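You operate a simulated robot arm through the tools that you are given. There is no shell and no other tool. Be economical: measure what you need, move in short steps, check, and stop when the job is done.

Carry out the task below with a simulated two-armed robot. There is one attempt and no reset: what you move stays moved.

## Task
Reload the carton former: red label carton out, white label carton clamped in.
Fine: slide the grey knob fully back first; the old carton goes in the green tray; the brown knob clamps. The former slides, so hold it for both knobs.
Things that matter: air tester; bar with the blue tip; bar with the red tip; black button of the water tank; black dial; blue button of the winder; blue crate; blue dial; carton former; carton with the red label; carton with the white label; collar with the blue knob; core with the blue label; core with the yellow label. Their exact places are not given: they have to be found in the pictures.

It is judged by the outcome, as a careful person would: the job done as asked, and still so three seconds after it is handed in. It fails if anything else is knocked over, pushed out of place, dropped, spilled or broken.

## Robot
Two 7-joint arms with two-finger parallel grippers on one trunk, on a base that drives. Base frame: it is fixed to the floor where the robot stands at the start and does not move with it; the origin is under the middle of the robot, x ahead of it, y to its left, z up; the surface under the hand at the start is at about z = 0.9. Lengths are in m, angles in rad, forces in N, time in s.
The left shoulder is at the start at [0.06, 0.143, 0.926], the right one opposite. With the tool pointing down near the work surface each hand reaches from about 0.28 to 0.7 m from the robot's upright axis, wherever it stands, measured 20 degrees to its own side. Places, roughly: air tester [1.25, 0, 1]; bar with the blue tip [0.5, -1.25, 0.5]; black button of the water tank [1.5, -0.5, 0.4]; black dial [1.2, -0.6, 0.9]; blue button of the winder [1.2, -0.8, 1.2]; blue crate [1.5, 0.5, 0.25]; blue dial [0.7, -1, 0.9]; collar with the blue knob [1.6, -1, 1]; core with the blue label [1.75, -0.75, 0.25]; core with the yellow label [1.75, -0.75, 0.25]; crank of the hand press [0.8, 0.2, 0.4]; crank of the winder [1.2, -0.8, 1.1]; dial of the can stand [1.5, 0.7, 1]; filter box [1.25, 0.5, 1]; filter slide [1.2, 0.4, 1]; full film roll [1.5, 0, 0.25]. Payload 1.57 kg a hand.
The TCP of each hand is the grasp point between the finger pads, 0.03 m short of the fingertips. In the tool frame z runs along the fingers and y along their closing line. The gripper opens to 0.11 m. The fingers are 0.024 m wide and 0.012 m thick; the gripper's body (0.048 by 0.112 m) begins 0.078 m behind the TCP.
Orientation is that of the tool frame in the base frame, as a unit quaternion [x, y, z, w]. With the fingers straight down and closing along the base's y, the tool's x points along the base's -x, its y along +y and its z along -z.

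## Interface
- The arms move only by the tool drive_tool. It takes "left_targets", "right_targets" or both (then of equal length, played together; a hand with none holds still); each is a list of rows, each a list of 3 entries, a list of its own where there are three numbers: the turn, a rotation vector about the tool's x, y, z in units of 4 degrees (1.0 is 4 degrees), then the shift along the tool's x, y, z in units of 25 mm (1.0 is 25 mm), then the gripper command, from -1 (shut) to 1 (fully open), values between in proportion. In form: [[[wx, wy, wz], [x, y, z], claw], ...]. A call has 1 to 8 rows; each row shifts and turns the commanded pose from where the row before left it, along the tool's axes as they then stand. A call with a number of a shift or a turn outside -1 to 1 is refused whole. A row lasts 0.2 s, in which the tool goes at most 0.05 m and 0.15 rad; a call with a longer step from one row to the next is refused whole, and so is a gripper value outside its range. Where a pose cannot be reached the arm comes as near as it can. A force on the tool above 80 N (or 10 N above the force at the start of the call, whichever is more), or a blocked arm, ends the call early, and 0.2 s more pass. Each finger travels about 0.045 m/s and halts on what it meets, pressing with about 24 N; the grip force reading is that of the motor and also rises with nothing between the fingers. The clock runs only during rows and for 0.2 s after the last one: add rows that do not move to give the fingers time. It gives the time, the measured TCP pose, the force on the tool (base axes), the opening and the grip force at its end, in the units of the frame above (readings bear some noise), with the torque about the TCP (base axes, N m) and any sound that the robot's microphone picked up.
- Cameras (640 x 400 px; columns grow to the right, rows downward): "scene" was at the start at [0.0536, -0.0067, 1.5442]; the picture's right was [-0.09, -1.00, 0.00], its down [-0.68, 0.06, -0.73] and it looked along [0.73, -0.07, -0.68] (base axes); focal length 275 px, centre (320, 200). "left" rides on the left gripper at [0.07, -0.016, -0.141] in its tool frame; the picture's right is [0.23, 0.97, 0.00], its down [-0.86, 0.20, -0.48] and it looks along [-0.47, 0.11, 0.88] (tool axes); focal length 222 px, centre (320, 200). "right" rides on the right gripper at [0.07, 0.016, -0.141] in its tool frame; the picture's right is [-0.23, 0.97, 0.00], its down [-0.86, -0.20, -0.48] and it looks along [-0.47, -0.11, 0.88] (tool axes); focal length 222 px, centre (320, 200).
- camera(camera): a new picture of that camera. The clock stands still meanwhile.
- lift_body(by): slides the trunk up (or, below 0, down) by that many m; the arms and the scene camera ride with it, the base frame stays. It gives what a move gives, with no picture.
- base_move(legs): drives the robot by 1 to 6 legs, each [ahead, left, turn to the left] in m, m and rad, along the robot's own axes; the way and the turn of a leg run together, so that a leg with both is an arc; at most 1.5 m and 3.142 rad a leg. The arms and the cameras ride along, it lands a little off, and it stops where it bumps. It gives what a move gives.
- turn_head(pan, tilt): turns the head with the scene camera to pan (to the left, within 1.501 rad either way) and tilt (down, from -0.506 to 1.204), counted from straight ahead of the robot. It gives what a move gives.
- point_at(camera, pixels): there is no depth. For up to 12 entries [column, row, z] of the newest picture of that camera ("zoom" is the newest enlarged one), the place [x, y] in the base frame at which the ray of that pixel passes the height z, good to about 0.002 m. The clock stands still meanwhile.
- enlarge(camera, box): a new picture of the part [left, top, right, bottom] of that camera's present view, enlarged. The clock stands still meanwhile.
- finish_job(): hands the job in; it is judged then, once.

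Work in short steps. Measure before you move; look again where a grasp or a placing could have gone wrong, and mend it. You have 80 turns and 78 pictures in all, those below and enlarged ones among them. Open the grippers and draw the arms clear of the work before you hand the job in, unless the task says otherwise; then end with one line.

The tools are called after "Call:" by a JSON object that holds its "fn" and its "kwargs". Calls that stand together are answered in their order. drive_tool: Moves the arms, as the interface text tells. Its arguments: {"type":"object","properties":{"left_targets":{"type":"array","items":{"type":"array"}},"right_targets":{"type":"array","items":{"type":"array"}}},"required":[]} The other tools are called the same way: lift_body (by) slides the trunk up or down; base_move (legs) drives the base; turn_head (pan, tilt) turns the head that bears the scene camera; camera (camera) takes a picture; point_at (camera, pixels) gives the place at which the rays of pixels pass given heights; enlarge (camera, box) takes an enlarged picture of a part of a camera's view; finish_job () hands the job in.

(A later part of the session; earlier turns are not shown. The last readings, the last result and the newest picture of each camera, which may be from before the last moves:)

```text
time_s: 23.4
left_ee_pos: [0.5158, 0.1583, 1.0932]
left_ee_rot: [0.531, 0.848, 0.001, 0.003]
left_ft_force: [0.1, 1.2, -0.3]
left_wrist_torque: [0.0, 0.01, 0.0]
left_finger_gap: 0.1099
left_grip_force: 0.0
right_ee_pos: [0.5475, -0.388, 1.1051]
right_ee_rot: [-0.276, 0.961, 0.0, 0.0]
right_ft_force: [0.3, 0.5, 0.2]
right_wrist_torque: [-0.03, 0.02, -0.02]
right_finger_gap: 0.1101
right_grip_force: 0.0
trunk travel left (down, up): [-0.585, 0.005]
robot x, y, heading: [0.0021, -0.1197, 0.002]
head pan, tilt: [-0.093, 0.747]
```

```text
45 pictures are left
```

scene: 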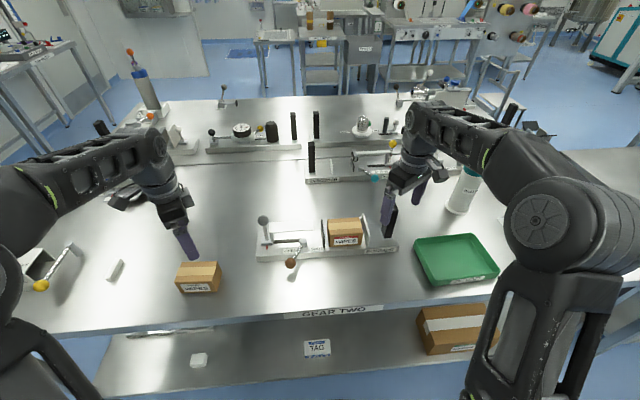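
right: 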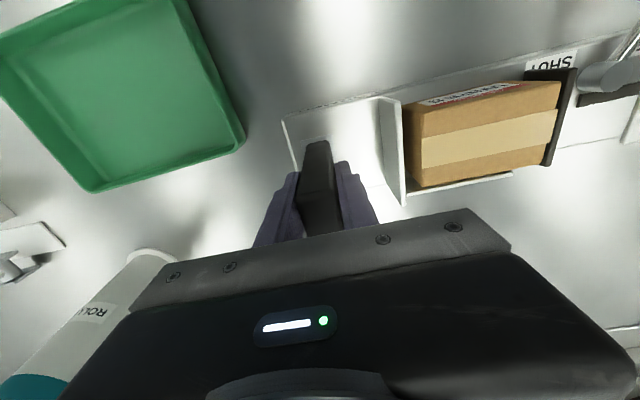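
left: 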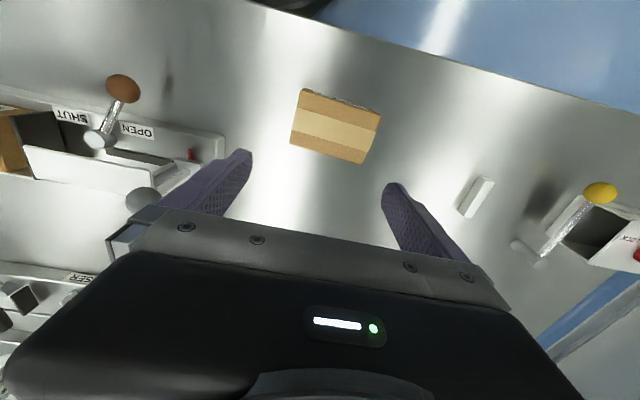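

Turning works. I finish the turns: left to about 90°, right to 90°.

Call:
{"fn": "drive_tool", "kwargs": {"right_targets": [[[0, 0, -1], [0, 0, 0], 1], [[0, 0, -1], [0, 0, 0], 1], [[0, 0, -1], [0, 0, 0], 1], [[0, 0, -1], [0, 0, 0], 1], [[0, 0, -1], [0, 0, 0], 1], [[0, 0, -1], [0, 0, 0], 1], [[0, 0, -1], [0, 0, 0], 1], [[0, 0, -1], [0, 0, 0], 1]], "left_targets": [[[0, 0, 1], [0, 0, 0], 1], [[0, 0, 1], [0, 0, 0], 1], [[0, 0, 1], [0, 0, 0], 1], [[0, 0, 1], [0, 0, 0], 1], [[0, 0, 1], [0, 0, 0], 1], [[0, 0, 1], [0, 0, 0], 1], [[0, 0, 0.5], [0, 0, 0], 1], [[0, 0, 0], [0, 0, 0], 1]]}}

Call:
{"fn": "drive_tool", "kwargs": {"right_targets": [[[0, 0, -1], [0, 0, 0], 1], [[0, 0, -1], [0, 0, 0], 1], [[0, 0, -1], [0, 0, 0], 1], [[0, 0, -1], [0, 0, 0], 1], [[0, 0, -1], [0, 0, 0], 1], [[0, 0, -1], [0, 0, 0], 1], [[0, 0, -0.5], [0, 0, 0], 1]]}}

Call:
{"fn": "camera", "kwargs": {"camera": "right"}}

Call:
{"fn": "camera", "kwargs": {"camera": "left"}}

```text
time_s: 25.2
left_ee_pos: [0.5163, 0.158, 1.092]
left_ee_rot: [0.708, 0.706, 0.001, 0.003]
left_ft_force: [-1.0, 1.1, 0.2]
left_wrist_torque: [0.01, 0.04, -0.01]
left_finger_gap: 0.1103
left_grip_force: 0.0
right_ee_pos: [0.5491, -0.3883, 1.1059]
right_ee_rot: [-0.53, 0.848, 0.0, 0.0]
right_ft_force: [0.6, 0.9, 0.0]
right_wrist_torque: [0.0, -0.01, 0.0]
right_finger_gap: 0.1099
right_grip_force: 0.0
trunk travel left (down, up): [-0.585, 0.005]
robot x, y, heading: [0.0001, -0.1149, -0.0]
head pan, tilt: [-0.093, 0.747]
```

```text
time_s: 26.8
left_ee_pos: [0.517, 0.1572, 1.0927]
left_ee_rot: [0.708, 0.706, 0.001, 0.001]
left_ft_force: [0.1, -0.6, -0.4]
left_wrist_torque: [0.02, -0.02, 0.0]
left_finger_gap: 0.11
left_grip_force: 0.0
right_ee_pos: [0.5481, -0.3882, 1.1049]
right_ee_rot: [-0.707, 0.707, -0.001, 0.0]
right_ft_force: [-0.2, -0.2, 0.0]
right_wrist_torque: [-0.01, 0.01, -0.02]
right_finger_gap: 0.1101
right_grip_force: 0.1
trunk travel left (down, up): [-0.585, 0.005]
robot x, y, heading: [0.0045, -0.1197, -0.002]
head pan, tilt: [-0.093, 0.747]
```

```text
44 pictures are left
```

right: 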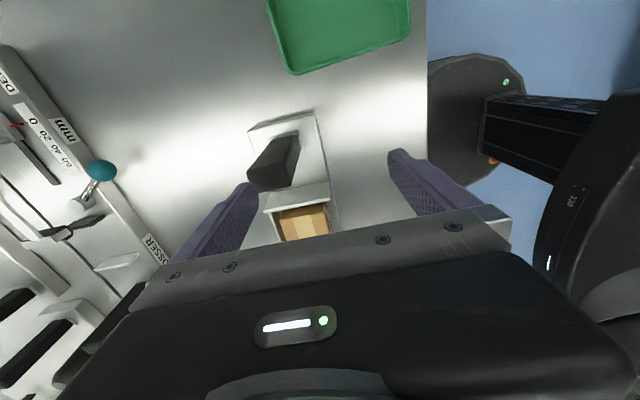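

```text
43 pictures are left
```

left: 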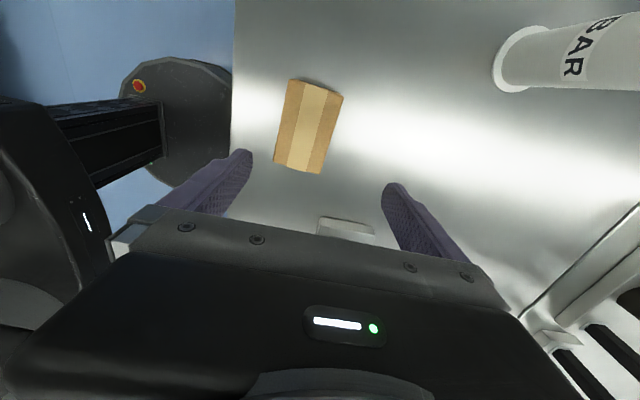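

Both are turned. Right tool axes are now x→−y, y→−x. I move the right hand over the red carton at height 1.105.

Call:
{"fn": "drive_tool", "kwargs": {"right_targets": [[[0, 0, 0], [-0.9, -0.37, 0], 1], [[0, 0, 0], [-0.9, -0.37, 0], 1], [[0, 0, 0], [-0.9, -0.37, 0], 1], [[0, 0, 0], [-0.9, -0.37, 0], 1], [[0, 0, 0], [-0.9, -0.37, 0], 1], [[0, 0, 0], [-0.94, -0.37, 0], 1], [[0, 0, 0], [0, 0, 0], 1]]}}

Call:
{"fn": "camera", "kwargs": {"camera": "right"}}

```text
time_s: 28.4
left_ee_pos: [0.5166, 0.1565, 1.0916]
left_ee_rot: [0.708, 0.706, 0.001, 0.002]
left_ft_force: [-0.1, 0.5, -1.0]
left_wrist_torque: [0.03, 0.02, 0.02]
left_finger_gap: 0.1102
left_grip_force: 0.0
right_ee_pos: [0.6007, -0.2599, 1.1054]
right_ee_rot: [0.707, -0.707, 0.001, -0.001]
right_ft_force: [-0.7, -0.5, -0.8]
right_wrist_torque: [-0.03, 0.0, 0.01]
right_finger_gap: 0.1101
right_grip_force: 0.0
right hand out of reach, approached as far as the arm can: row 6
trunk travel left (down, up): [-0.585, 0.005]
robot x, y, heading: [-0.0001, -0.1221, 0.002]
head pan, tilt: [-0.093, 0.747]
```

```text
42 pictures are left
```

right: 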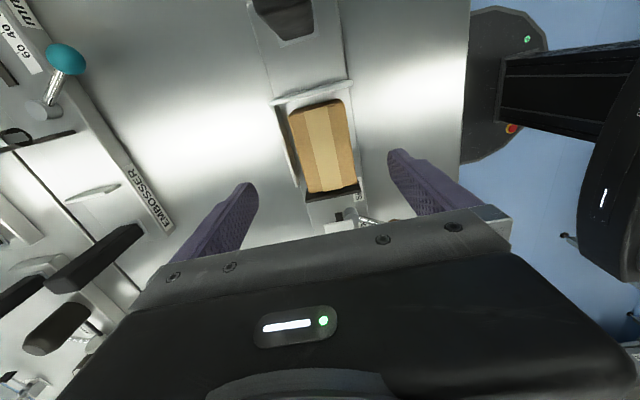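

Now I look straight down at the carton and rail to get exact places.

Call:
{"fn": "enlarge", "kwargs": {"camera": "right", "box": [250, 70, 410, 230]}}

Call:
{"fn": "point_at", "kwargs": {"camera": "right", "pixels": [[291, 113, 0.98], [342, 100, 0.98], [357, 184, 0.98], [312, 193, 0.98]]}}

```text
2.50 times, centred on (330, 150) of right
```

zoom: 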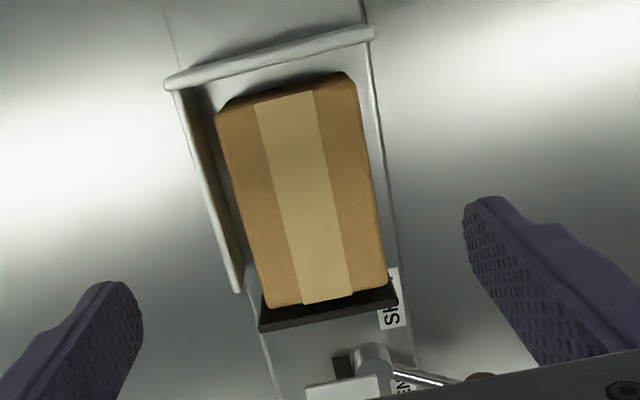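

```text
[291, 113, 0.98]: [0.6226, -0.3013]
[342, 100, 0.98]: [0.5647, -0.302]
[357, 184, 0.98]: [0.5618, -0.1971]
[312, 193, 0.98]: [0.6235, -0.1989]
```

I correct for the zoom's scale and measure the rail (px (297,186) to (279,105)), end plate and jaw.

Call:
{"fn": "point_at", "kwargs": {"camera": "zoom", "pixels": [[238, 290, 0.94], [232, 290, 0.94], [238, 290, 0.96], [185, 95, 0.94], [192, 95, 0.94], [218, 112, 0.98], [355, 80, 0.98], [388, 285, 0.98], [270, 305, 0.98], [262, 325, 0.99], [395, 300, 0.99], [370, 40, 1.0]]}}

```text
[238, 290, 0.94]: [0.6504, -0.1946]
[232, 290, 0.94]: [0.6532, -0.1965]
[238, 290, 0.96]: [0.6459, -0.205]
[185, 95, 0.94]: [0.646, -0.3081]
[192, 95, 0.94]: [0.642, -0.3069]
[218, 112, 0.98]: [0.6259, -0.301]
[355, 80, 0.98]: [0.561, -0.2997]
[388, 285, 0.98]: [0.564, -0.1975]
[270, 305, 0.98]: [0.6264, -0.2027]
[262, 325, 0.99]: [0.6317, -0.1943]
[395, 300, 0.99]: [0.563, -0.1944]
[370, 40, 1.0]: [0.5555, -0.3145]
```

Red carton: x 0.5625–0.626, y −0.20…−0.30. I descend to TCP (0.594,−0.250,0.985) with the tips staying above the rail.

Call:
{"fn": "drive_tool", "kwargs": {"right_targets": [[[0, 0, 0], [-0.4, 0.27, 1], 0.8], [[0, 0, 0], [0, 0, 1], 0.65], [[0, 0, 0], [0, 0, 1], 0.65], [[0, 0, 0], [0, 0, 1], 0.65], [[0, 0, 0], [0, 0, 0.6], 0.65], [[0, 0, 0], [0, 0, 0], 0.65]]}}

Call:
{"fn": "camera", "kwargs": {"camera": "right"}}

Call:
{"fn": "enlarge", "kwargs": {"camera": "scene", "box": [265, 165, 425, 265]}}

```text
time_s: 29.8
left_ee_pos: [0.5146, 0.1572, 1.0942]
left_ee_rot: [0.708, 0.706, 0.002, 0.002]
left_ft_force: [0.2, 1.0, 0.2]
left_wrist_torque: [0.0, -0.02, 0.02]
left_finger_gap: 0.11
left_grip_force: 0.1
right_ee_pos: [0.5939, -0.2512, 0.9949]
right_ee_rot: [-0.706, 0.708, -0.002, 0.003]
right_ft_force: [0.2, -2.1, 26.2]
right_wrist_torque: [-0.12, -1.28, 0.11]
right_finger_gap: 0.0904
right_grip_force: 0.0
trunk travel left (down, up): [-0.585, 0.005]
robot x, y, heading: [-0.0005, -0.12, -0.004]
head pan, tilt: [-0.093, 0.747]
```

```text
40 pictures are left
```

right: 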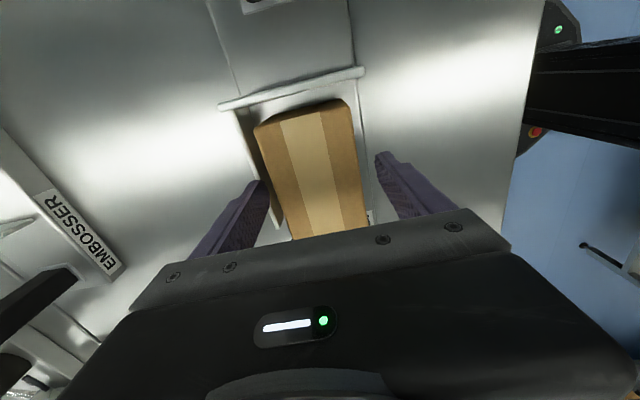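

```text
4.00 times, centred on (345, 215) of scene
```

zoom: 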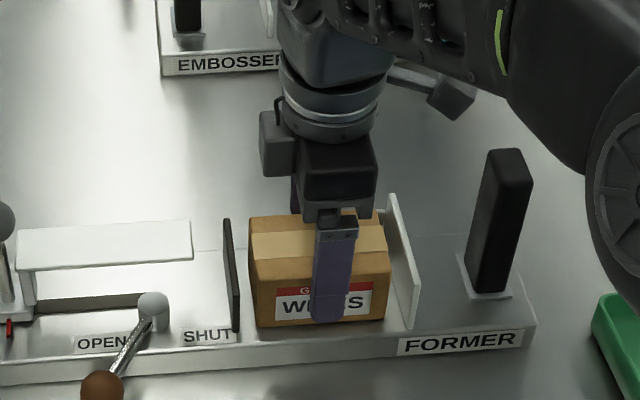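

The rear finger rests on the rail (26 N), so its top is at 0.965. I rise 12 mm, so the tips clear it, and close on the carton's upper 13 mm.

Call:
{"fn": "drive_tool", "kwargs": {"right_targets": [[[0, 0, 0], [0, 0, -0.48], 0.65], [[0, 0, 0], [0, 0, 0], 0.65], [[0, 0, 0], [0, 0, 0], -1], [[0, 0, 0], [0, 0, 0], -1], [[0, 0, 0], [0, 0, 0], -1], [[0, 0, 0], [0, 0, 0], -1]]}}

Call:
{"fn": "enlarge", "kwargs": {"camera": "right", "box": [200, 80, 440, 230]}}

```text
time_s: 31.2
left_ee_pos: [0.5163, 0.1569, 1.0919]
left_ee_rot: [0.708, 0.707, 0.0, 0.002]
left_ft_force: [0.9, -0.4, 0.3]
left_wrist_torque: [0.02, -0.03, 0.01]
left_finger_gap: 0.1101
left_grip_force: 0.1
right_ee_pos: [0.5962, -0.2495, 1.0026]
right_ee_rot: [-0.706, 0.708, 0.0, 0.0]
right_ft_force: [0.0, 0.6, -0.2]
right_wrist_torque: [0.0, 0.02, 0.01]
right_finger_gap: 0.0645
right_grip_force: 24.2
trunk travel left (down, up): [-0.585, 0.005]
robot x, y, heading: [-0.002, -0.122, -0.003]
head pan, tilt: [-0.093, 0.747]
```

```text
2.67 times, centred on (320, 155) of right
```

zoom: 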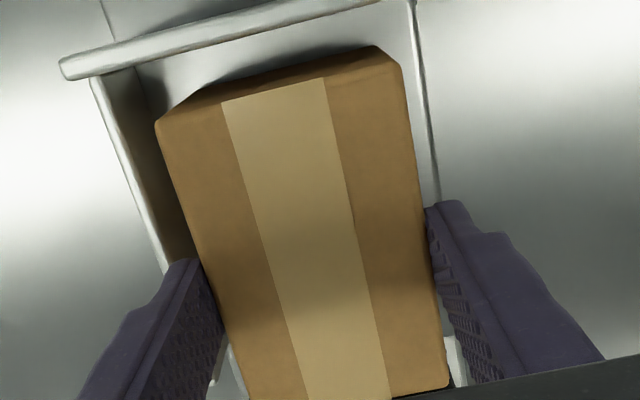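

The grip is centred (gap 0.0645) but shallow, about 8 mm. I loosen, go down 5 mm and regrip, then lift slowly.

Call:
{"fn": "drive_tool", "kwargs": {"right_targets": [[[0, 0, 0], [0, 0, 0], 0.3], [[0, 0, 0], [0, 0, 0.2], 0.3], [[0, 0, 0], [0, 0, 0], 0.3], [[0, 0, 0], [0, 0, 0], -1], [[0, 0, 0], [0, 0, 0], -1], [[0, 0, 0], [0, 0, 0], -1], [[0, 0, 0], [0, 0, 0], -1]]}}

Call:
{"fn": "drive_tool", "kwargs": {"right_targets": [[[0, 0, 0], [0, 0, -0.2], -1], [[0, 0, 0], [0, 0, -0.3], -1], [[0, 0, 0], [0, 0, -0.4], -1], [[0, 0, 0], [0, 0, 0], -1]]}}

Call:
{"fn": "enlarge", "kwargs": {"camera": "scene", "box": [265, 165, 425, 265]}}

```text
time_s: 32.8
left_ee_pos: [0.5179, 0.1575, 1.0925]
left_ee_rot: [0.708, 0.706, 0.001, 0.002]
left_ft_force: [-0.3, 0.4, 0.1]
left_wrist_torque: [-0.02, -0.01, -0.05]
left_finger_gap: 0.11
left_grip_force: 0.1
right_ee_pos: [0.5948, -0.2499, 0.9979]
right_ee_rot: [-0.707, 0.707, 0.0, -0.001]
right_ft_force: [0.3, -1.1, 1.4]
right_wrist_torque: [-0.06, 0.01, 0.0]
right_finger_gap: 0.0643
right_grip_force: 23.9
trunk travel left (down, up): [-0.585, 0.005]
robot x, y, heading: [-0.0003, -0.1185, -0.003]
head pan, tilt: [-0.093, 0.747]
```

```text
time_s: 33.8
left_ee_pos: [0.517, 0.1564, 1.0914]
left_ee_rot: [0.707, 0.707, 0.0, 0.002]
left_ft_force: [0.3, -0.5, 0.4]
left_wrist_torque: [-0.04, -0.01, 0.01]
left_finger_gap: 0.1099
left_grip_force: 0.0
right_ee_pos: [0.5943, -0.2503, 1.0205]
right_ee_rot: [-0.706, 0.708, 0.0, 0.0]
right_ft_force: [-0.1, 0.6, -0.9]
right_wrist_torque: [-0.02, 0.03, 0.0]
right_finger_gap: 0.0645
right_grip_force: 23.7
trunk travel left (down, up): [-0.585, 0.005]
robot x, y, heading: [0.0006, -0.1185, -0.0]
head pan, tilt: [-0.093, 0.747]
```

```text
4.00 times, centred on (345, 215) of scene
```

zoom: 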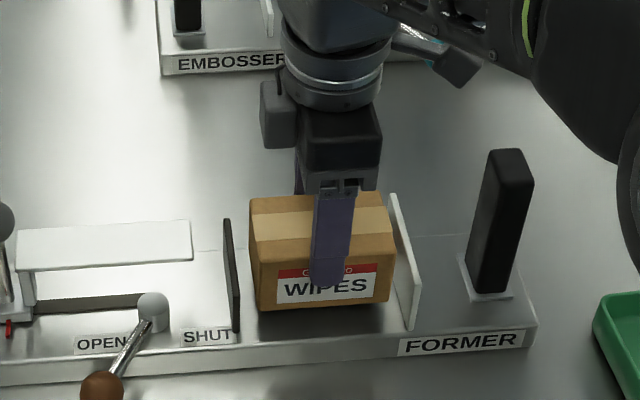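

The carton is held level. I lift to about 1.10, then pull back toward x≈0.49 clear of the former.

Call:
{"fn": "drive_tool", "kwargs": {"right_targets": [[[0, 0, 0], [0, 0, -1], -1], [[0, 0, 0], [0, 0, -1], -1], [[0, 0, 0], [0, 0, -1], -1], [[0, 0, 0], [0, 1, -0.2], -1], [[0, 0, 0], [0, 1, 0], -1], [[0, 0, 0], [0, 1, 0], -1], [[0, 0, 0], [0, 1, 0], -1]]}}

Call:
{"fn": "drive_tool", "kwargs": {"right_targets": [[[0, 0, 0], [1, 0, 0], -1], [[0, 0, 0], [1, 0, 0], -1], [[0, 0, 0], [1, 0, 0], -1], [[0, 0, 0], [1, 0, 0], -1], [[0, 0, 0], [1, 0, 0], -1], [[0, 0, 0], [1, 0, 0], -1], [[0, 0, 0], [1, 0, 0], -1], [[0, 0, 0], [1, 0, 0], -1]]}}

Call:
{"fn": "drive_tool", "kwargs": {"right_targets": [[[0, 0, 0], [1, 0, 0], -1], [[0, 0, 0], [1, 0, 0], -1], [[0, 0, 0], [1, 0, 0], -1], [[0, 0, 0], [1, 0, 0], -1], [[0, 0, 0], [0.4, 0, 0], -1]]}}

Call:
{"fn": "camera", "kwargs": {"camera": "right"}}

Call:
{"fn": "camera", "kwargs": {"camera": "scene"}}

```text
time_s: 35.4
left_ee_pos: [0.5155, 0.1552, 1.092]
left_ee_rot: [0.708, 0.706, 0.001, 0.001]
left_ft_force: [-0.6, 0.5, 0.2]
left_wrist_torque: [-0.03, -0.01, 0.0]
left_finger_gap: 0.11
left_grip_force: 0.0
right_ee_pos: [0.4929, -0.25, 1.1008]
right_ee_rot: [-0.707, 0.707, 0.001, 0.0]
right_ft_force: [-1.0, -0.7, -0.9]
right_wrist_torque: [-0.02, -0.02, 0.0]
right_finger_gap: 0.0646
right_grip_force: 24.0
trunk travel left (down, up): [-0.585, 0.005]
robot x, y, heading: [0.0029, -0.1192, -0.006]
head pan, tilt: [-0.093, 0.747]
```

```text
time_s: 37.2
left_ee_pos: [0.5169, 0.1559, 1.0905]
left_ee_rot: [0.708, 0.706, 0.002, 0.001]
left_ft_force: [0.7, -1.0, -0.3]
left_wrist_torque: [0.02, 0.01, 0.0]
left_finger_gap: 0.1099
left_grip_force: 0.0
right_ee_pos: [0.4922, -0.4504, 1.0988]
right_ee_rot: [-0.706, 0.708, 0.0, -0.001]
right_ft_force: [0.1, -0.2, -1.0]
right_wrist_torque: [0.02, -0.01, 0.03]
right_finger_gap: 0.0643
right_grip_force: 24.5
trunk travel left (down, up): [-0.585, 0.005]
robot x, y, heading: [0.0, -0.1202, 0.001]
head pan, tilt: [-0.093, 0.747]
```

```text
time_s: 38.4
left_ee_pos: [0.5166, 0.1573, 1.0906]
left_ee_rot: [0.708, 0.707, 0.001, 0.001]
left_ft_force: [0.6, -0.5, -0.4]
left_wrist_torque: [0.01, 0.0, -0.01]
left_finger_gap: 0.1099
left_grip_force: 0.1
right_ee_pos: [0.4941, -0.5597, 1.0992]
right_ee_rot: [-0.707, 0.707, 0.001, -0.001]
right_ft_force: [0.3, 0.2, -1.3]
right_wrist_torque: [0.0, 0.0, -0.01]
right_finger_gap: 0.0646
right_grip_force: 23.9
trunk travel left (down, up): [-0.585, 0.005]
robot x, y, heading: [-0.001, -0.1208, -0.004]
head pan, tilt: [-0.093, 0.747]
```

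```text
36 pictures are left
```

right: 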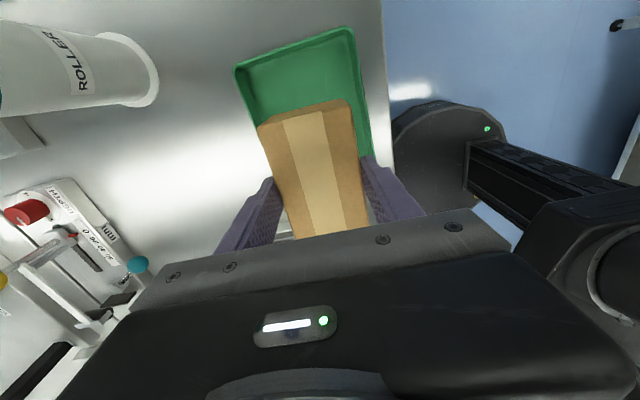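

```text
35 pictures are left
```

scene: 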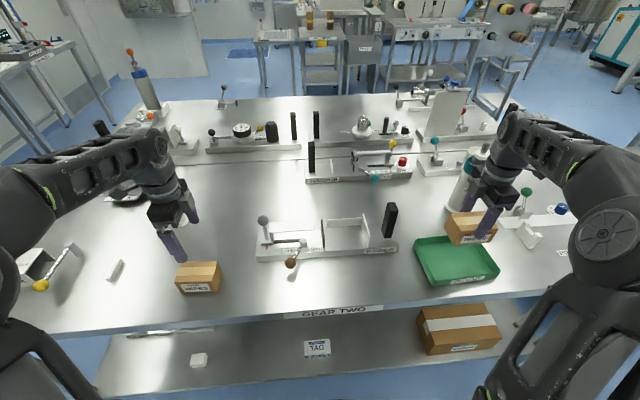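

The carton is over the tray centre (≈(0.494,−0.561)). I lower it about 0.115 m to the tray floor.

Call:
{"fn": "drive_tool", "kwargs": {"right_targets": [[[0, 0, 0], [0, 0, 1], -1], [[0, 0, 0], [0, 0, 1], -1], [[0, 0, 0], [0, 0, 1], -1], [[0, 0, 0], [0, 0, 0.9], -1], [[0, 0, 0], [0, 0, 0.4], -1], [[0, 0, 0], [0, 0, 0.3], -1], [[0, 0, 0], [0, 0, 0], -1]]}}

Call:
{"fn": "enlarge", "kwargs": {"camera": "scene", "box": [390, 190, 534, 290]}}

```text
time_s: 40.0
left_ee_pos: [0.5168, 0.1572, 1.0912]
left_ee_rot: [0.708, 0.707, 0.001, 0.002]
left_ft_force: [-1.6, 0.6, -0.4]
left_wrist_torque: [-0.01, -0.01, -0.02]
left_finger_gap: 0.1098
left_grip_force: 0.1
right_ee_pos: [0.493, -0.5587, 0.985]
right_ee_rot: [-0.706, 0.708, 0.0, 0.0]
right_ft_force: [-1.1, -0.6, -0.7]
right_wrist_torque: [0.01, 0.02, 0.01]
right_finger_gap: 0.0645
right_grip_force: 23.9
trunk travel left (down, up): [-0.585, 0.005]
robot x, y, heading: [0.0006, -0.1189, -0.0]
head pan, tilt: [-0.093, 0.747]
```

```text
4.00 times, centred on (462, 240) of scene
```

zoom: 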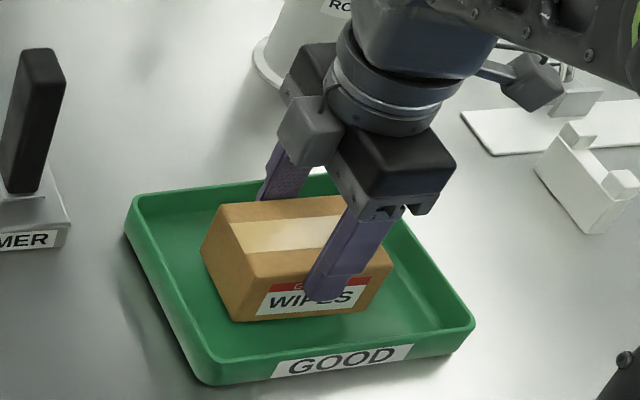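

It is still just above the floor (no force). I lower in small steps until contact.

Call:
{"fn": "drive_tool", "kwargs": {"right_targets": [[[0, 0, 0], [0, 0, 0.15], -1], [[0, 0, 0], [0, 0, 0.15], -1], [[0, 0, 0], [0, 0, 0], -1]]}}

```text
time_s: 40.8
left_ee_pos: [0.5167, 0.1575, 1.0919]
left_ee_rot: [0.708, 0.706, 0.0, 0.002]
left_ft_force: [-0.7, 0.1, 0.2]
left_wrist_torque: [0.02, 0.02, -0.01]
left_finger_gap: 0.1102
left_grip_force: 0.1
right_ee_pos: [0.4934, -0.5597, 0.9762]
right_ee_rot: [-0.707, 0.708, 0.001, 0.0]
right_ft_force: [0.9, 0.0, -0.5]
right_wrist_torque: [0.0, -0.01, 0.0]
right_finger_gap: 0.0644
right_grip_force: 24.1
trunk travel left (down, up): [-0.585, 0.005]
robot x, y, heading: [0.0001, -0.1165, -0.004]
head pan, tilt: [-0.093, 0.747]
```

No contact yet; I go a few mm further.

Call:
{"fn": "drive_tool", "kwargs": {"right_targets": [[[0, 0, 0], [0, 0, 0.12], -1], [[0, 0, 0], [0, 0, 0.12], -1], [[0, 0, 0], [0, 0, 0], -1]]}}

Call:
{"fn": "enlarge", "kwargs": {"camera": "scene", "box": [390, 190, 534, 290]}}

```text
time_s: 41.6
left_ee_pos: [0.5162, 0.1577, 1.0928]
left_ee_rot: [0.708, 0.707, 0.001, 0.002]
left_ft_force: [-0.9, -0.9, 0.1]
left_wrist_torque: [0.02, 0.03, -0.01]
left_finger_gap: 0.1102
left_grip_force: 0.1
right_ee_pos: [0.495, -0.5607, 0.9724]
right_ee_rot: [-0.706, 0.708, -0.001, 0.0]
right_ft_force: [-1.1, -1.2, 12.1]
right_wrist_torque: [0.18, 0.35, 0.01]
right_finger_gap: 0.0644
right_grip_force: 23.7
trunk travel left (down, up): [-0.585, 0.005]
robot x, y, heading: [0.0007, -0.1181, -0.003]
head pan, tilt: [-0.093, 0.747]
```

```text
4.00 times, centred on (462, 240) of scene
```

zoom: 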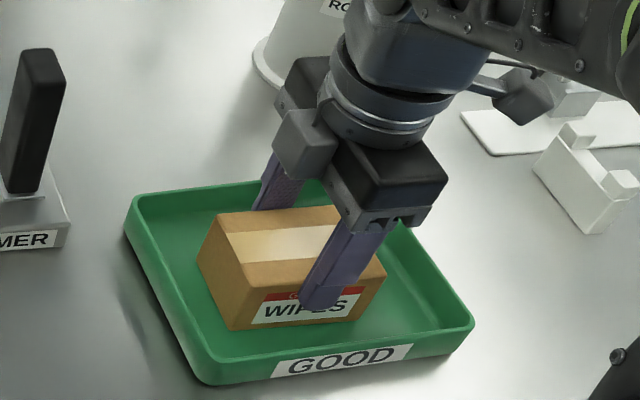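

Contact (12 N). I release, lift the right hand away, and measure the white carton in the left view.

Call:
{"fn": "drive_tool", "kwargs": {"right_targets": [[[0, 0, 0], [0, 0, 0], 0.6], [[0, 0, 0], [0, 0, 0], 0.6], [[0, 0, 0], [0, 0, 0], 0.6], [[0, 0, 0], [0, 0, -0.7], 0.6], [[0, 0, 0], [0, 0, -1], 0.6], [[0, 0, 0], [0, 0, -1], 0.6], [[0, 0, 0], [0, 0, -1], 0.6], [[0, 0, 0], [0, 0, -1], 1]]}}

Call:
{"fn": "enlarge", "kwargs": {"camera": "left", "box": [240, 60, 400, 180]}}

Call:
{"fn": "camera", "kwargs": {"camera": "scene"}}

```text
time_s: 43.4
left_ee_pos: [0.5169, 0.1568, 1.0924]
left_ee_rot: [0.707, 0.707, -0.001, 0.001]
left_ft_force: [-0.2, 0.3, -0.9]
left_wrist_torque: [0.0, 0.01, -0.01]
left_finger_gap: 0.1101
left_grip_force: 0.1
right_ee_pos: [0.4933, -0.5597, 1.0886]
right_ee_rot: [0.708, -0.707, 0.0, 0.0]
right_ft_force: [0.7, -0.4, -0.3]
right_wrist_torque: [0.03, -0.01, -0.01]
right_finger_gap: 0.11
right_grip_force: 0.1
trunk travel left (down, up): [-0.585, 0.005]
robot x, y, heading: [-0.0017, -0.1166, -0.001]
head pan, tilt: [-0.093, 0.747]
```

```text
3.33 times, centred on (320, 120) of left
```

zoom: 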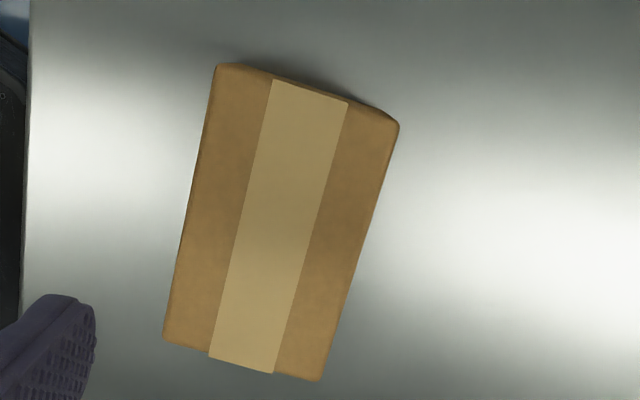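

```text
31 pictures are left
```

scene: 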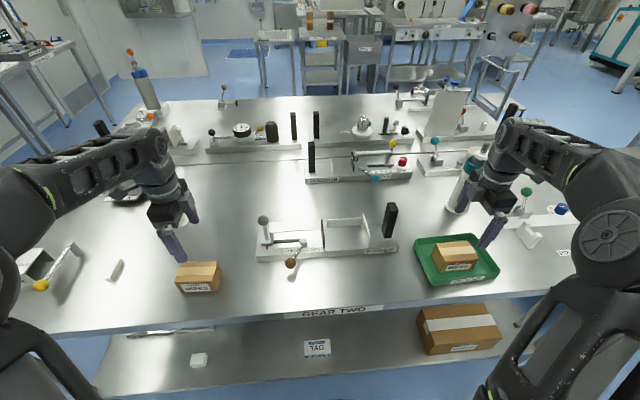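

The red carton sits in the tray. I measure the white carton's top corners from the zoom.

Call:
{"fn": "point_at", "kwargs": {"camera": "zoom", "pixels": [[216, 66, 0.96], [396, 124, 0.96], [320, 380, 0.96], [166, 342, 0.96]]}}

Call:
{"fn": "enlarge", "kwargs": {"camera": "scene", "box": [245, 195, 405, 295]}}

```text
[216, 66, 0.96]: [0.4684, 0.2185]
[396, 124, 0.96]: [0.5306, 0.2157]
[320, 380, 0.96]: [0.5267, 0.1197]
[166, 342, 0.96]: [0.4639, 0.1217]
```

```text
4.00 times, centred on (325, 245) of scene
```

zoom: 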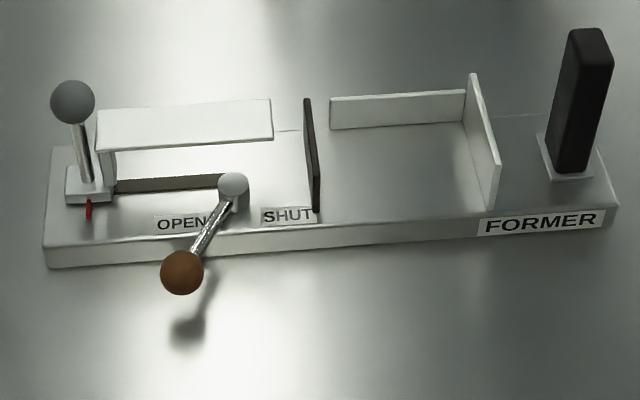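

White carton centre is (0.497,0.169), yaw about −2.5°. The left hand goes down over it (tip z≈0.938) and closes, while the right hand turns back.

Call:
{"fn": "drive_tool", "kwargs": {"left_targets": [[[0, 0, 0.62], [0.49, -0.78, 0], 1], [[0, 0, 0], [0, 0, 1], 1], [[0, 0, 0], [0, 0, 1], 1], [[0, 0, 0], [0, 0, 1], 1], [[0, 0, 0], [0, 0, 1], 1], [[0, 0, 0], [0, 0, 0.97], 1], [[0, 0, 0], [0, 0, 0], 1], [[0, 0, 0], [0, 0, 0], 0.6]], "right_targets": [[[0, 0, 1], [0, 0, 0], 1], [[0, 0, 1], [0, 0, 0], 1], [[0, 0, 1], [0, 0, 0], 1], [[0, 0, 1], [0, 0, 0], 1], [[0, 0, 1], [0, 0, 0], 1], [[0, 0, 1], [0, 0, 0], 1], [[0, 0, 1], [0, 0, 0], 1], [[0, 0, 1], [0, 0, 0], 1]]}}

Call:
{"fn": "camera", "kwargs": {"camera": "left"}}

```text
time_s: 45.2
left_ee_pos: [0.4965, 0.1722, 0.9676]
left_ee_rot: [0.724, 0.69, 0.001, 0.001]
left_ft_force: [-0.8, 0.2, -0.1]
left_wrist_torque: [-0.01, 0.02, -0.02]
left_finger_gap: 0.0882
left_grip_force: 0.1
right_ee_pos: [0.4936, -0.5606, 1.0875]
right_ee_rot: [-0.484, 0.875, 0.0, 0.0]
right_ft_force: [0.3, 0.1, -0.4]
right_wrist_torque: [0.0, -0.01, -0.02]
right_finger_gap: 0.1101
right_grip_force: 0.1
trunk travel left (down, up): [-0.585, 0.005]
robot x, y, heading: [0.0019, -0.1174, 0.003]
head pan, tilt: [-0.093, 0.747]
```

```text
29 pictures are left
```

left: 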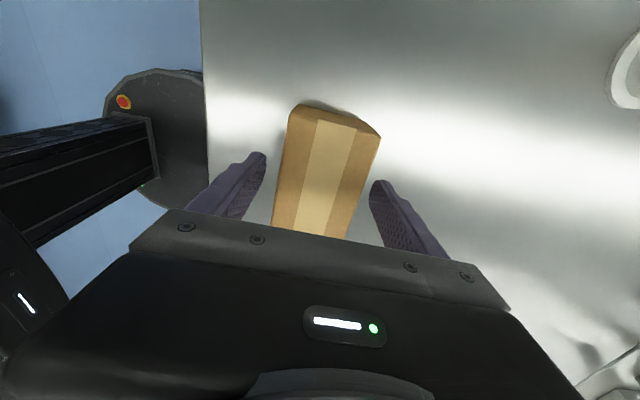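

Aligned; I close, then lift, while the right keeps turning.

Call:
{"fn": "drive_tool", "kwargs": {"left_targets": [[[0, 0, 0], [0, 0, 0], -1], [[0, 0, 0], [0, 0, 0], -1], [[0, 0, 0], [0, 0, 0], -1], [[0, 0, 0], [0, 0, 0], -1], [[0, 0, 0], [0, 0, -0.3], -1], [[0, 0, 0], [0, 0, -0.8], -1], [[0, 0, 0], [0, 0, -1], -1], [[0, 0, 0], [0, 0, -1], -1]], "right_targets": [[[0, 0, 1], [0, 0, 0], 1], [[0, 0, 1], [0, 0, 0], 1], [[0, 0, 1], [0, 0, 0], 1], [[0, 0, 1], [0, 0, 0], 1], [[0, 0, 1], [0, 0, 0], 1], [[0, 0, 1], [0, 0, 0], 1], [[0, 0, 1], [0, 0, 0], 1], [[0, 0, 1], [0, 0, 0], 1]]}}

Call:
{"fn": "drive_tool", "kwargs": {"left_targets": [[[0, 0, 0], [0, 0, -1], -1], [[0, 0, 0], [0, 0, -1], -1], [[0, 0, -0.62], [0, 0, -0.3], -1], [[0, 0, 0], [0, 0, 0], -1], [[0, 0, 0], [-1, 0, 0], -1], [[0, 0, 0], [-1, 0, 0], -1], [[0, 0, 0], [-1, 0, 0], -1]], "right_targets": [[[0, 0, 1], [0, 0, 0], 1], [[0, 0, 1], [0, 0, 0], 1], [[0, 0, 1], [0, 0, 0], 1], [[0, 0, 1], [0, 0, 0], 1], [[0, 0, 1], [0, 0, 0], 1], [[0, 0, 1], [0, 0, 0], 1], [[0, 0, 0.5], [0, 0, 0], 1]]}}

Call:
{"fn": "camera", "kwargs": {"camera": "scene"}}

```text
time_s: 47.0
left_ee_pos: [0.498, 0.1693, 1.0465]
left_ee_rot: [0.723, 0.691, 0.002, 0.001]
left_ft_force: [-0.4, 0.5, -1.2]
left_wrist_torque: [0.01, 0.0, 0.03]
left_finger_gap: 0.0644
left_grip_force: 24.3
right_ee_pos: [0.493, -0.5592, 1.0882]
right_ee_rot: [-0.225, 0.974, 0.0, 0.001]
right_ft_force: [0.7, -0.4, 0.5]
right_wrist_torque: [0.01, 0.01, 0.02]
right_finger_gap: 0.11
right_grip_force: 0.1
trunk travel left (down, up): [-0.585, 0.005]
robot x, y, heading: [-0.0024, -0.1171, -0.003]
head pan, tilt: [-0.093, 0.747]
```

```text
time_s: 48.6
left_ee_pos: [0.4976, 0.0933, 1.1021]
left_ee_rot: [0.707, 0.707, 0.0, 0.001]
left_ft_force: [-0.5, 0.4, -1.2]
left_wrist_torque: [0.0, 0.01, 0.01]
left_finger_gap: 0.0643
left_grip_force: 23.6
right_ee_pos: [0.4937, -0.5594, 1.0883]
right_ee_rot: [0.001, 1.0, 0.0, 0.0]
right_ft_force: [0.0, -1.2, 0.5]
right_wrist_torque: [0.01, -0.02, -0.01]
right_finger_gap: 0.11
right_grip_force: 0.2
trunk travel left (down, up): [-0.585, 0.005]
robot x, y, heading: [0.002, -0.1208, -0.003]
head pan, tilt: [-0.093, 0.747]
```

```text
28 pictures are left
```

scene: 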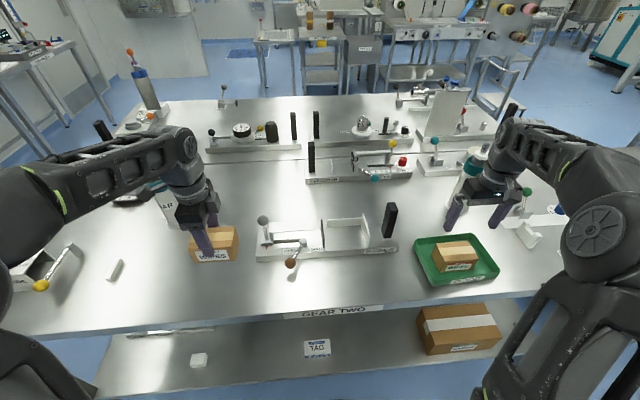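

Holding the white carton. I carry it along −y at x≈0.497, then will advance over the former.

Call:
{"fn": "drive_tool", "kwargs": {"left_targets": [[[0, 0, 0], [-1, 0, 0], -1], [[0, 0, 0], [-1, 0, 0], -1], [[0, 0, 0], [-1, 0, 0], -1], [[0, 0, 0], [-1, 0, 0], -1], [[0, 0, 0], [-1, 0, 0], -1], [[0, 0, 0], [-1, 0, 0], -1], [[0, 0, 0], [-1, 0, 0], -1], [[0, 0, 0], [-1, 0, 0], -1]]}}

Call:
{"fn": "drive_tool", "kwargs": {"left_targets": [[[0, 0, 0], [-1, 0, 0], -1], [[0, 0, 0], [-1, 0, 0], -1], [[0, 0, 0], [-1, 0, 0], -1], [[0, 0, 0], [-1, 0, 0], -1], [[0, 0, 0], [-1, 0, 0], -1], [[0, 0, 0], [-0.8, 0, 0], -1], [[0, 0, 0], [0, 0.8, 0], -1], [[0, 0, 0], [0, 0.8, 0], -1]]}}

Call:
{"fn": "camera", "kwargs": {"camera": "scene"}}

Call:
{"fn": "camera", "kwargs": {"camera": "left"}}

```text
time_s: 50.4
left_ee_pos: [0.4966, -0.1064, 1.1026]
left_ee_rot: [0.707, 0.707, 0.002, 0.0]
left_ft_force: [-0.1, -0.2, -1.7]
left_wrist_torque: [-0.02, -0.01, 0.0]
left_finger_gap: 0.0642
left_grip_force: 24.0
right_ee_pos: [0.4931, -0.5597, 1.0882]
right_ee_rot: [0.0, 1.0, 0.0, 0.0]
right_ft_force: [0.5, -0.4, -0.3]
right_wrist_torque: [0.0, 0.01, 0.01]
right_finger_gap: 0.11
right_grip_force: 0.1
trunk travel left (down, up): [-0.585, 0.005]
robot x, y, heading: [0.0011, -0.1169, 0.001]
head pan, tilt: [-0.093, 0.747]
```

```text
time_s: 52.2
left_ee_pos: [0.4969, -0.2497, 1.1051]
left_ee_rot: [0.707, 0.707, 0.001, 0.003]
left_ft_force: [0.2, -0.5, -0.5]
left_wrist_torque: [-0.03, -0.01, 0.01]
left_finger_gap: 0.0645
left_grip_force: 23.8
left hand out of reach, approached as far as the arm can: row 7, 8
right_ee_pos: [0.4929, -0.5599, 1.0883]
right_ee_rot: [0.001, 1.0, 0.0, 0.0]
right_ft_force: [0.2, 0.1, 0.0]
right_wrist_torque: [0.01, 0.02, 0.03]
right_finger_gap: 0.1098
right_grip_force: 0.1
trunk travel left (down, up): [-0.585, 0.005]
robot x, y, heading: [0.005, -0.1186, 0.001]
head pan, tilt: [-0.093, 0.747]
```

```text
27 pictures are left
```

scene: 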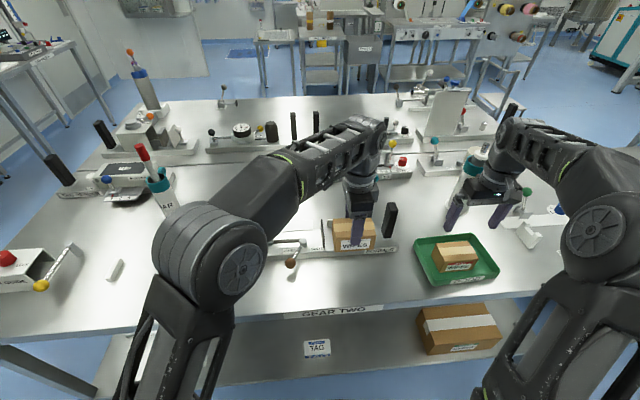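

```text
26 pictures are left
```

left: 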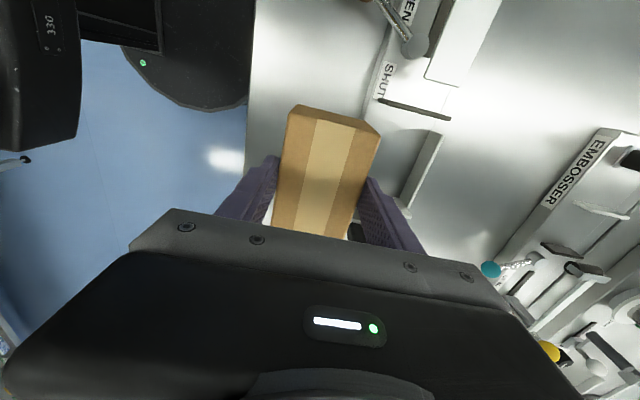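

The left arm cannot advance there from this stance. I retract it 0.12 m to +y and then shift the base 0.12 m further right, which puts the hand back in line with easier reach.

Call:
{"fn": "drive_tool", "kwargs": {"left_targets": [[[0, 0, 0], [0.96, 0, 0], -1], [[0, 0, 0], [0.96, 0, 0], -1], [[0, 0, 0], [0.96, 0, 0], -1], [[0, 0, 0], [0.96, 0, 0], -1], [[0, 0, 0], [0.96, 0, 0], -1]]}}

Call:
{"fn": "base_move", "kwargs": {"legs": [[0, -0.12, 0]]}}

Call:
{"fn": "camera", "kwargs": {"camera": "scene"}}

```text
time_s: 53.4
left_ee_pos: [0.4958, -0.1286, 1.1041]
left_ee_rot: [0.708, 0.706, 0.001, 0.001]
left_ft_force: [0.2, -0.8, -1.3]
left_wrist_torque: [0.0, 0.04, -0.01]
left_finger_gap: 0.0644
left_grip_force: 23.8
right_ee_pos: [0.4952, -0.5588, 1.0881]
right_ee_rot: [0.001, 1.0, 0.0, 0.0]
right_ft_force: [0.0, 0.5, -0.1]
right_wrist_torque: [-0.03, 0.0, 0.04]
right_finger_gap: 0.1102
right_grip_force: 0.2
trunk travel left (down, up): [-0.585, 0.005]
robot x, y, heading: [-0.0025, -0.121, -0.002]
head pan, tilt: [-0.093, 0.747]
```

```text
time_s: 54.7
left_ee_pos: [0.4959, -0.2529, 1.1045]
left_ee_rot: [0.708, 0.706, 0.003, 0.001]
left_ft_force: [1.3, -0.5, -1.8]
left_wrist_torque: [0.06, -0.01, -0.01]
left_finger_gap: 0.0645
left_grip_force: 23.8
right_ee_pos: [0.494, -0.6846, 1.0871]
right_ee_rot: [0.001, 1.0, 0.0, 0.0]
right_ft_force: [0.6, -1.0, -0.3]
right_wrist_torque: [0.03, -0.01, 0.0]
right_finger_gap: 0.1099
right_grip_force: 0.0
trunk travel left (down, up): [-0.585, 0.005]
robot x, y, heading: [0.002, -0.2433, 0.0]
head pan, tilt: [-0.093, 0.747]
```

```text
25 pictures are left
```

scene: 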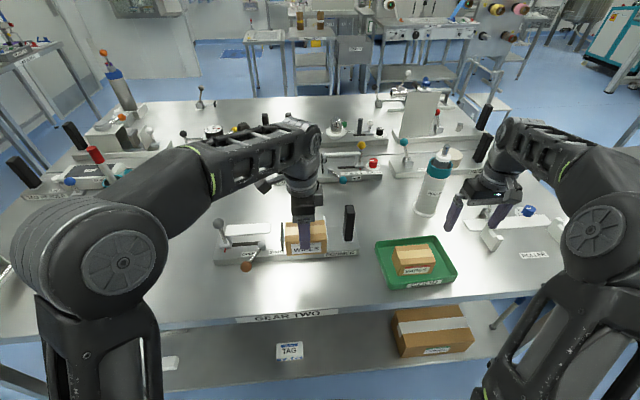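

All stands well. I advance the carton 0.098 m over the former pocket.

Call:
{"fn": "drive_tool", "kwargs": {"left_targets": [[[0, 0, 0], [0.05, 0.8, 0], -1], [[0, 0, 0], [0, 0.8, 0], -1], [[0, 0, 0], [0, 0.8, 0], -1], [[0, 0, 0], [0, 0.8, 0], -1], [[0, 0, 0], [0, 0.7, 0], -1], [[0, 0, 0], [0, 0, 0], -1]]}}

Call:
{"fn": "camera", "kwargs": {"camera": "left"}}

Call:
{"fn": "enlarge", "kwargs": {"camera": "scene", "box": [205, 170, 365, 270]}}

```text
time_s: 56.1
left_ee_pos: [0.5675, -0.2524, 1.1039]
left_ee_rot: [0.708, 0.706, 0.001, 0.002]
left_ft_force: [0.4, 0.4, -0.7]
left_wrist_torque: [0.01, -0.01, -0.01]
left_finger_gap: 0.0644
left_grip_force: 24.4
left hand out of reach, approached as far as the arm can: row 4, 5
right_ee_pos: [0.4925, -0.683, 1.0883]
right_ee_rot: [0.001, 1.0, 0.0, 0.0]
right_ft_force: [0.1, -0.8, -0.7]
right_wrist_torque: [-0.02, -0.01, 0.01]
right_finger_gap: 0.11
right_grip_force: 0.0
trunk travel left (down, up): [-0.585, 0.005]
robot x, y, heading: [0.0039, -0.2414, 0.001]
head pan, tilt: [-0.093, 0.747]
```

```text
24 pictures are left
```

left: 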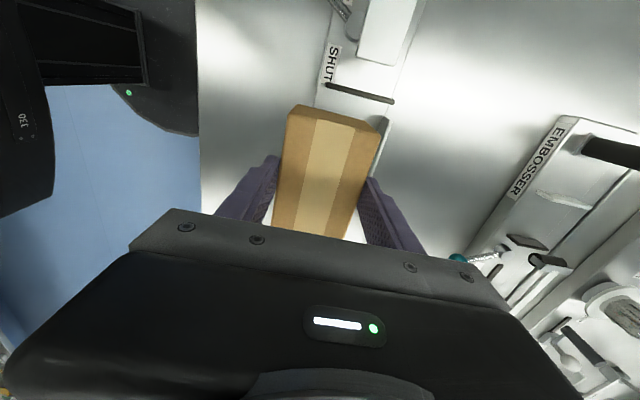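

```text
4.00 times, centred on (285, 220) of scene
```

zoom: 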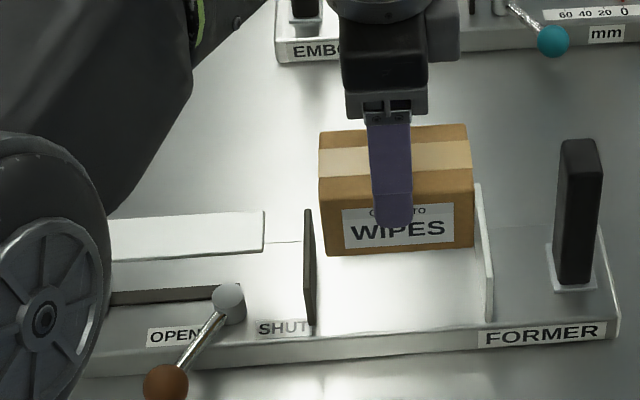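

Reach grows lower down. I descend to about 1.078 and then advance again.

Call:
{"fn": "drive_tool", "kwargs": {"left_targets": [[[0, 0, 0], [0, 0, 0.5], -1], [[0, 0, 0], [0, 0, 0.54], -1], [[0, 0, 0], [0, 0.5, 0], -1], [[0, 0, 0], [0, 0.5, 0], -1], [[0, 0, 0], [0, 0, 0], -1]]}}

```text
time_s: 57.3
left_ee_pos: [0.591, -0.2515, 1.0785]
left_ee_rot: [0.708, 0.706, 0.001, 0.001]
left_ft_force: [0.4, 0.2, -0.6]
left_wrist_torque: [-0.01, -0.01, 0.02]
left_finger_gap: 0.0644
left_grip_force: 23.7
right_ee_pos: [0.4922, -0.682, 1.0887]
right_ee_rot: [0.0, 1.0, 0.0, 0.0]
right_ft_force: [-0.3, 0.1, -0.7]
right_wrist_torque: [0.02, 0.01, -0.04]
right_finger_gap: 0.11
right_grip_force: 0.0
trunk travel left (down, up): [-0.585, 0.005]
robot x, y, heading: [0.0014, -0.2431, -0.004]
head pan, tilt: [-0.093, 0.747]
```

At (0.591,−0.2515,1.078). I check the alignment with the jaw and end plate.

Call:
{"fn": "enlarge", "kwargs": {"camera": "scene", "box": [237, 175, 365, 255]}}

Call:
{"fn": "point_at", "kwargs": {"camera": "zoom", "pixels": [[283, 210, 0.99], [275, 210, 0.99], [532, 185, 1.0]]}}

```text
5.00 times, centred on (301, 215) of scene
```

zoom: 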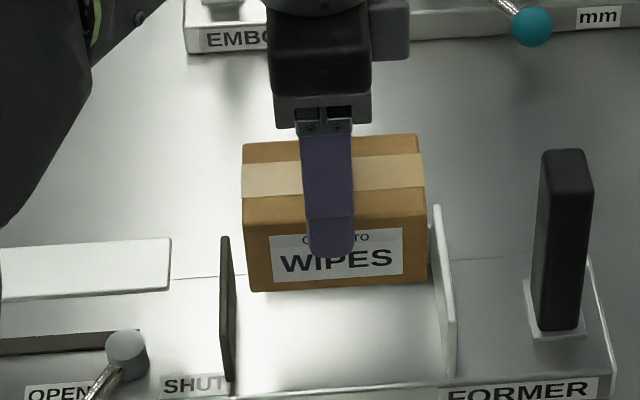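

```text
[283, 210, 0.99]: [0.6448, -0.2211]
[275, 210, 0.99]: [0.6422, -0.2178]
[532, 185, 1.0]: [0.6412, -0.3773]
```

I measure the carton's front-bottom edge against the jaw and end plate faces.

Call:
{"fn": "point_at", "kwargs": {"camera": "zoom", "pixels": [[248, 291, 1.011], [428, 291, 1.011], [230, 240, 0.99], [235, 380, 0.93], [434, 210, 1.0], [446, 376, 0.93], [445, 320, 1.0], [229, 300, 0.99]]}}

```text
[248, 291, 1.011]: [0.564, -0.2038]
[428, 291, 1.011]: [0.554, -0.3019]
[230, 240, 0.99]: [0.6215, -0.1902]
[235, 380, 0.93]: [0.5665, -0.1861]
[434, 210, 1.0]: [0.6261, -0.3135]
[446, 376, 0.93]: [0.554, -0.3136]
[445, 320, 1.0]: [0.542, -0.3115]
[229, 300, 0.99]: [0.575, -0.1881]
```

Margins are 16 mm and 10 mm: good. I lower straight down to just above the floor of the pocket.

Call:
{"fn": "drive_tool", "kwargs": {"left_targets": [[[0, 0, 0], [0, 0, 0.8], -1], [[0, 0, 0], [0, 0, 0.8], -1], [[0, 0, 0], [0, 0, 0.8], -1], [[0, 0, 0], [0, 0, 0.5], -1], [[0, 0, 0], [0, 0, 0.15], -1], [[0, 0, 0], [0, 0, 0], -1]]}}

Call:
{"fn": "enlarge", "kwargs": {"camera": "scene", "box": [237, 175, 365, 255]}}

```text
time_s: 58.7
left_ee_pos: [0.5927, -0.2509, 1.0019]
left_ee_rot: [0.708, 0.706, 0.001, 0.002]
left_ft_force: [0.8, 0.2, -0.7]
left_wrist_torque: [0.01, 0.0, 0.02]
left_finger_gap: 0.0643
left_grip_force: 24.4
right_ee_pos: [0.493, -0.6837, 1.088]
right_ee_rot: [0.001, 1.0, 0.0, 0.0]
right_ft_force: [-0.3, 0.5, 0.7]
right_wrist_torque: [-0.01, -0.01, -0.01]
right_finger_gap: 0.1101
right_grip_force: 0.0
trunk travel left (down, up): [-0.585, 0.005]
robot x, y, heading: [-0.0033, -0.2446, 0.001]
head pan, tilt: [-0.093, 0.747]
```

```text
5.00 times, centred on (301, 215) of scene
```

zoom: 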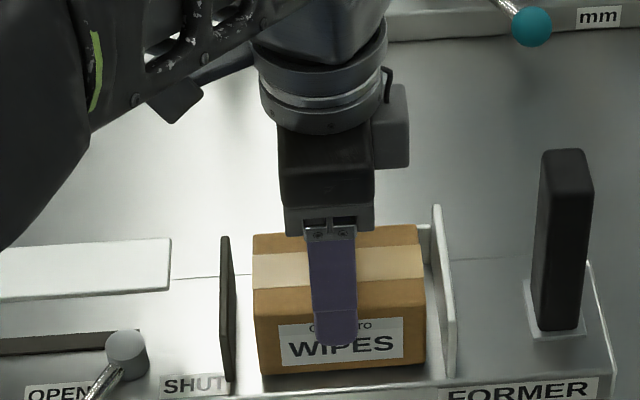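

No contact yet; I step down a few millimetres more.

Call:
{"fn": "drive_tool", "kwargs": {"left_targets": [[[0, 0, 0], [0, 0, 0.12], -1], [[0, 0, 0], [0, 0, 0.08], -1], [[0, 0, 0], [0, 0, 0], -1]]}}

```text
time_s: 59.5
left_ee_pos: [0.5912, -0.2511, 0.9975]
left_ee_rot: [0.708, 0.706, 0.002, 0.003]
left_ft_force: [-3.0, 0.6, 10.3]
left_wrist_torque: [0.13, 0.49, -0.02]
left_finger_gap: 0.0643
left_grip_force: 24.3
right_ee_pos: [0.4926, -0.683, 1.0883]
right_ee_rot: [0.001, 1.0, 0.0, 0.0]
right_ft_force: [-0.6, -0.9, -0.3]
right_wrist_torque: [-0.01, -0.02, -0.02]
right_finger_gap: 0.1101
right_grip_force: 0.0
trunk travel left (down, up): [-0.585, 0.005]
robot x, y, heading: [-0.0022, -0.2414, -0.001]
head pan, tilt: [-0.093, 0.747]
```

Contact. I open just a little (to clear the rail) and lift away.

Call:
{"fn": "drive_tool", "kwargs": {"left_targets": [[[0, 0, 0], [0, 0, 0], 0.32], [[0, 0, 0], [0, 0, 0], 0.32], [[0, 0, 0], [0, 0, -0.3], 0.32], [[0, 0, 0], [0, 0, -0.6], 0.32], [[0, 0, 0], [0, 0, -1], 0.4], [[0, 0, 0], [0, 0, -1], 0.6], [[0, 0, 0], [0, -0.5, -0.5], 1]]}}

Call:
{"fn": "enlarge", "kwargs": {"camera": "scene", "box": [237, 175, 365, 255]}}

Call:
{"fn": "camera", "kwargs": {"camera": "left"}}

```text
time_s: 61.1
left_ee_pos: [0.58, -0.2501, 1.0832]
left_ee_rot: [0.708, 0.707, 0.0, 0.002]
left_ft_force: [-0.5, -0.2, -0.4]
left_wrist_torque: [0.01, 0.02, -0.02]
left_finger_gap: 0.11
left_grip_force: 0.1
right_ee_pos: [0.4921, -0.682, 1.0875]
right_ee_rot: [0.001, 1.0, -0.001, 0.0]
right_ft_force: [-0.2, -0.2, 0.1]
right_wrist_torque: [-0.01, -0.01, 0.03]
right_finger_gap: 0.1102
right_grip_force: 0.1
trunk travel left (down, up): [-0.585, 0.005]
robot x, y, heading: [0.0042, -0.2409, 0.001]
head pan, tilt: [-0.093, 0.747]
```

```text
5.00 times, centred on (301, 215) of scene
```

zoom: 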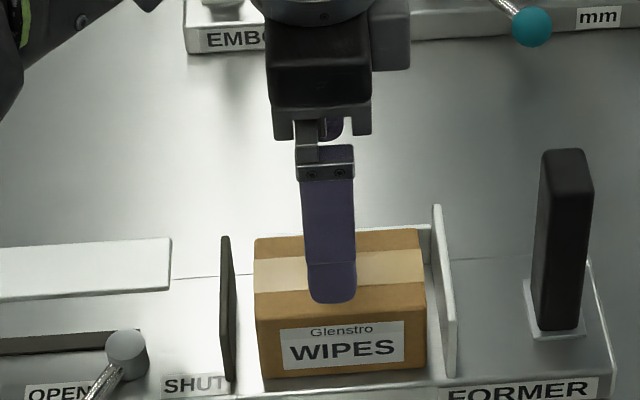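

```text
19 pictures are left
```

left: 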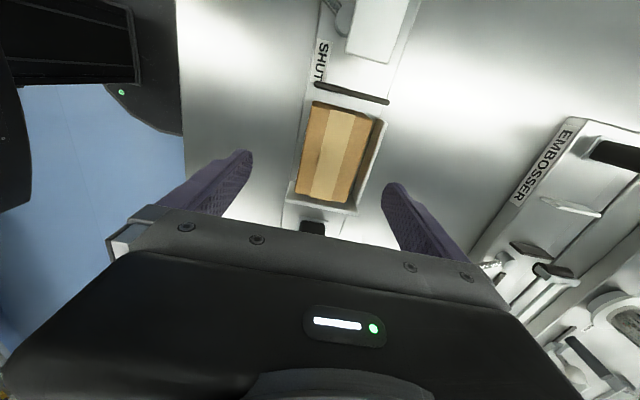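

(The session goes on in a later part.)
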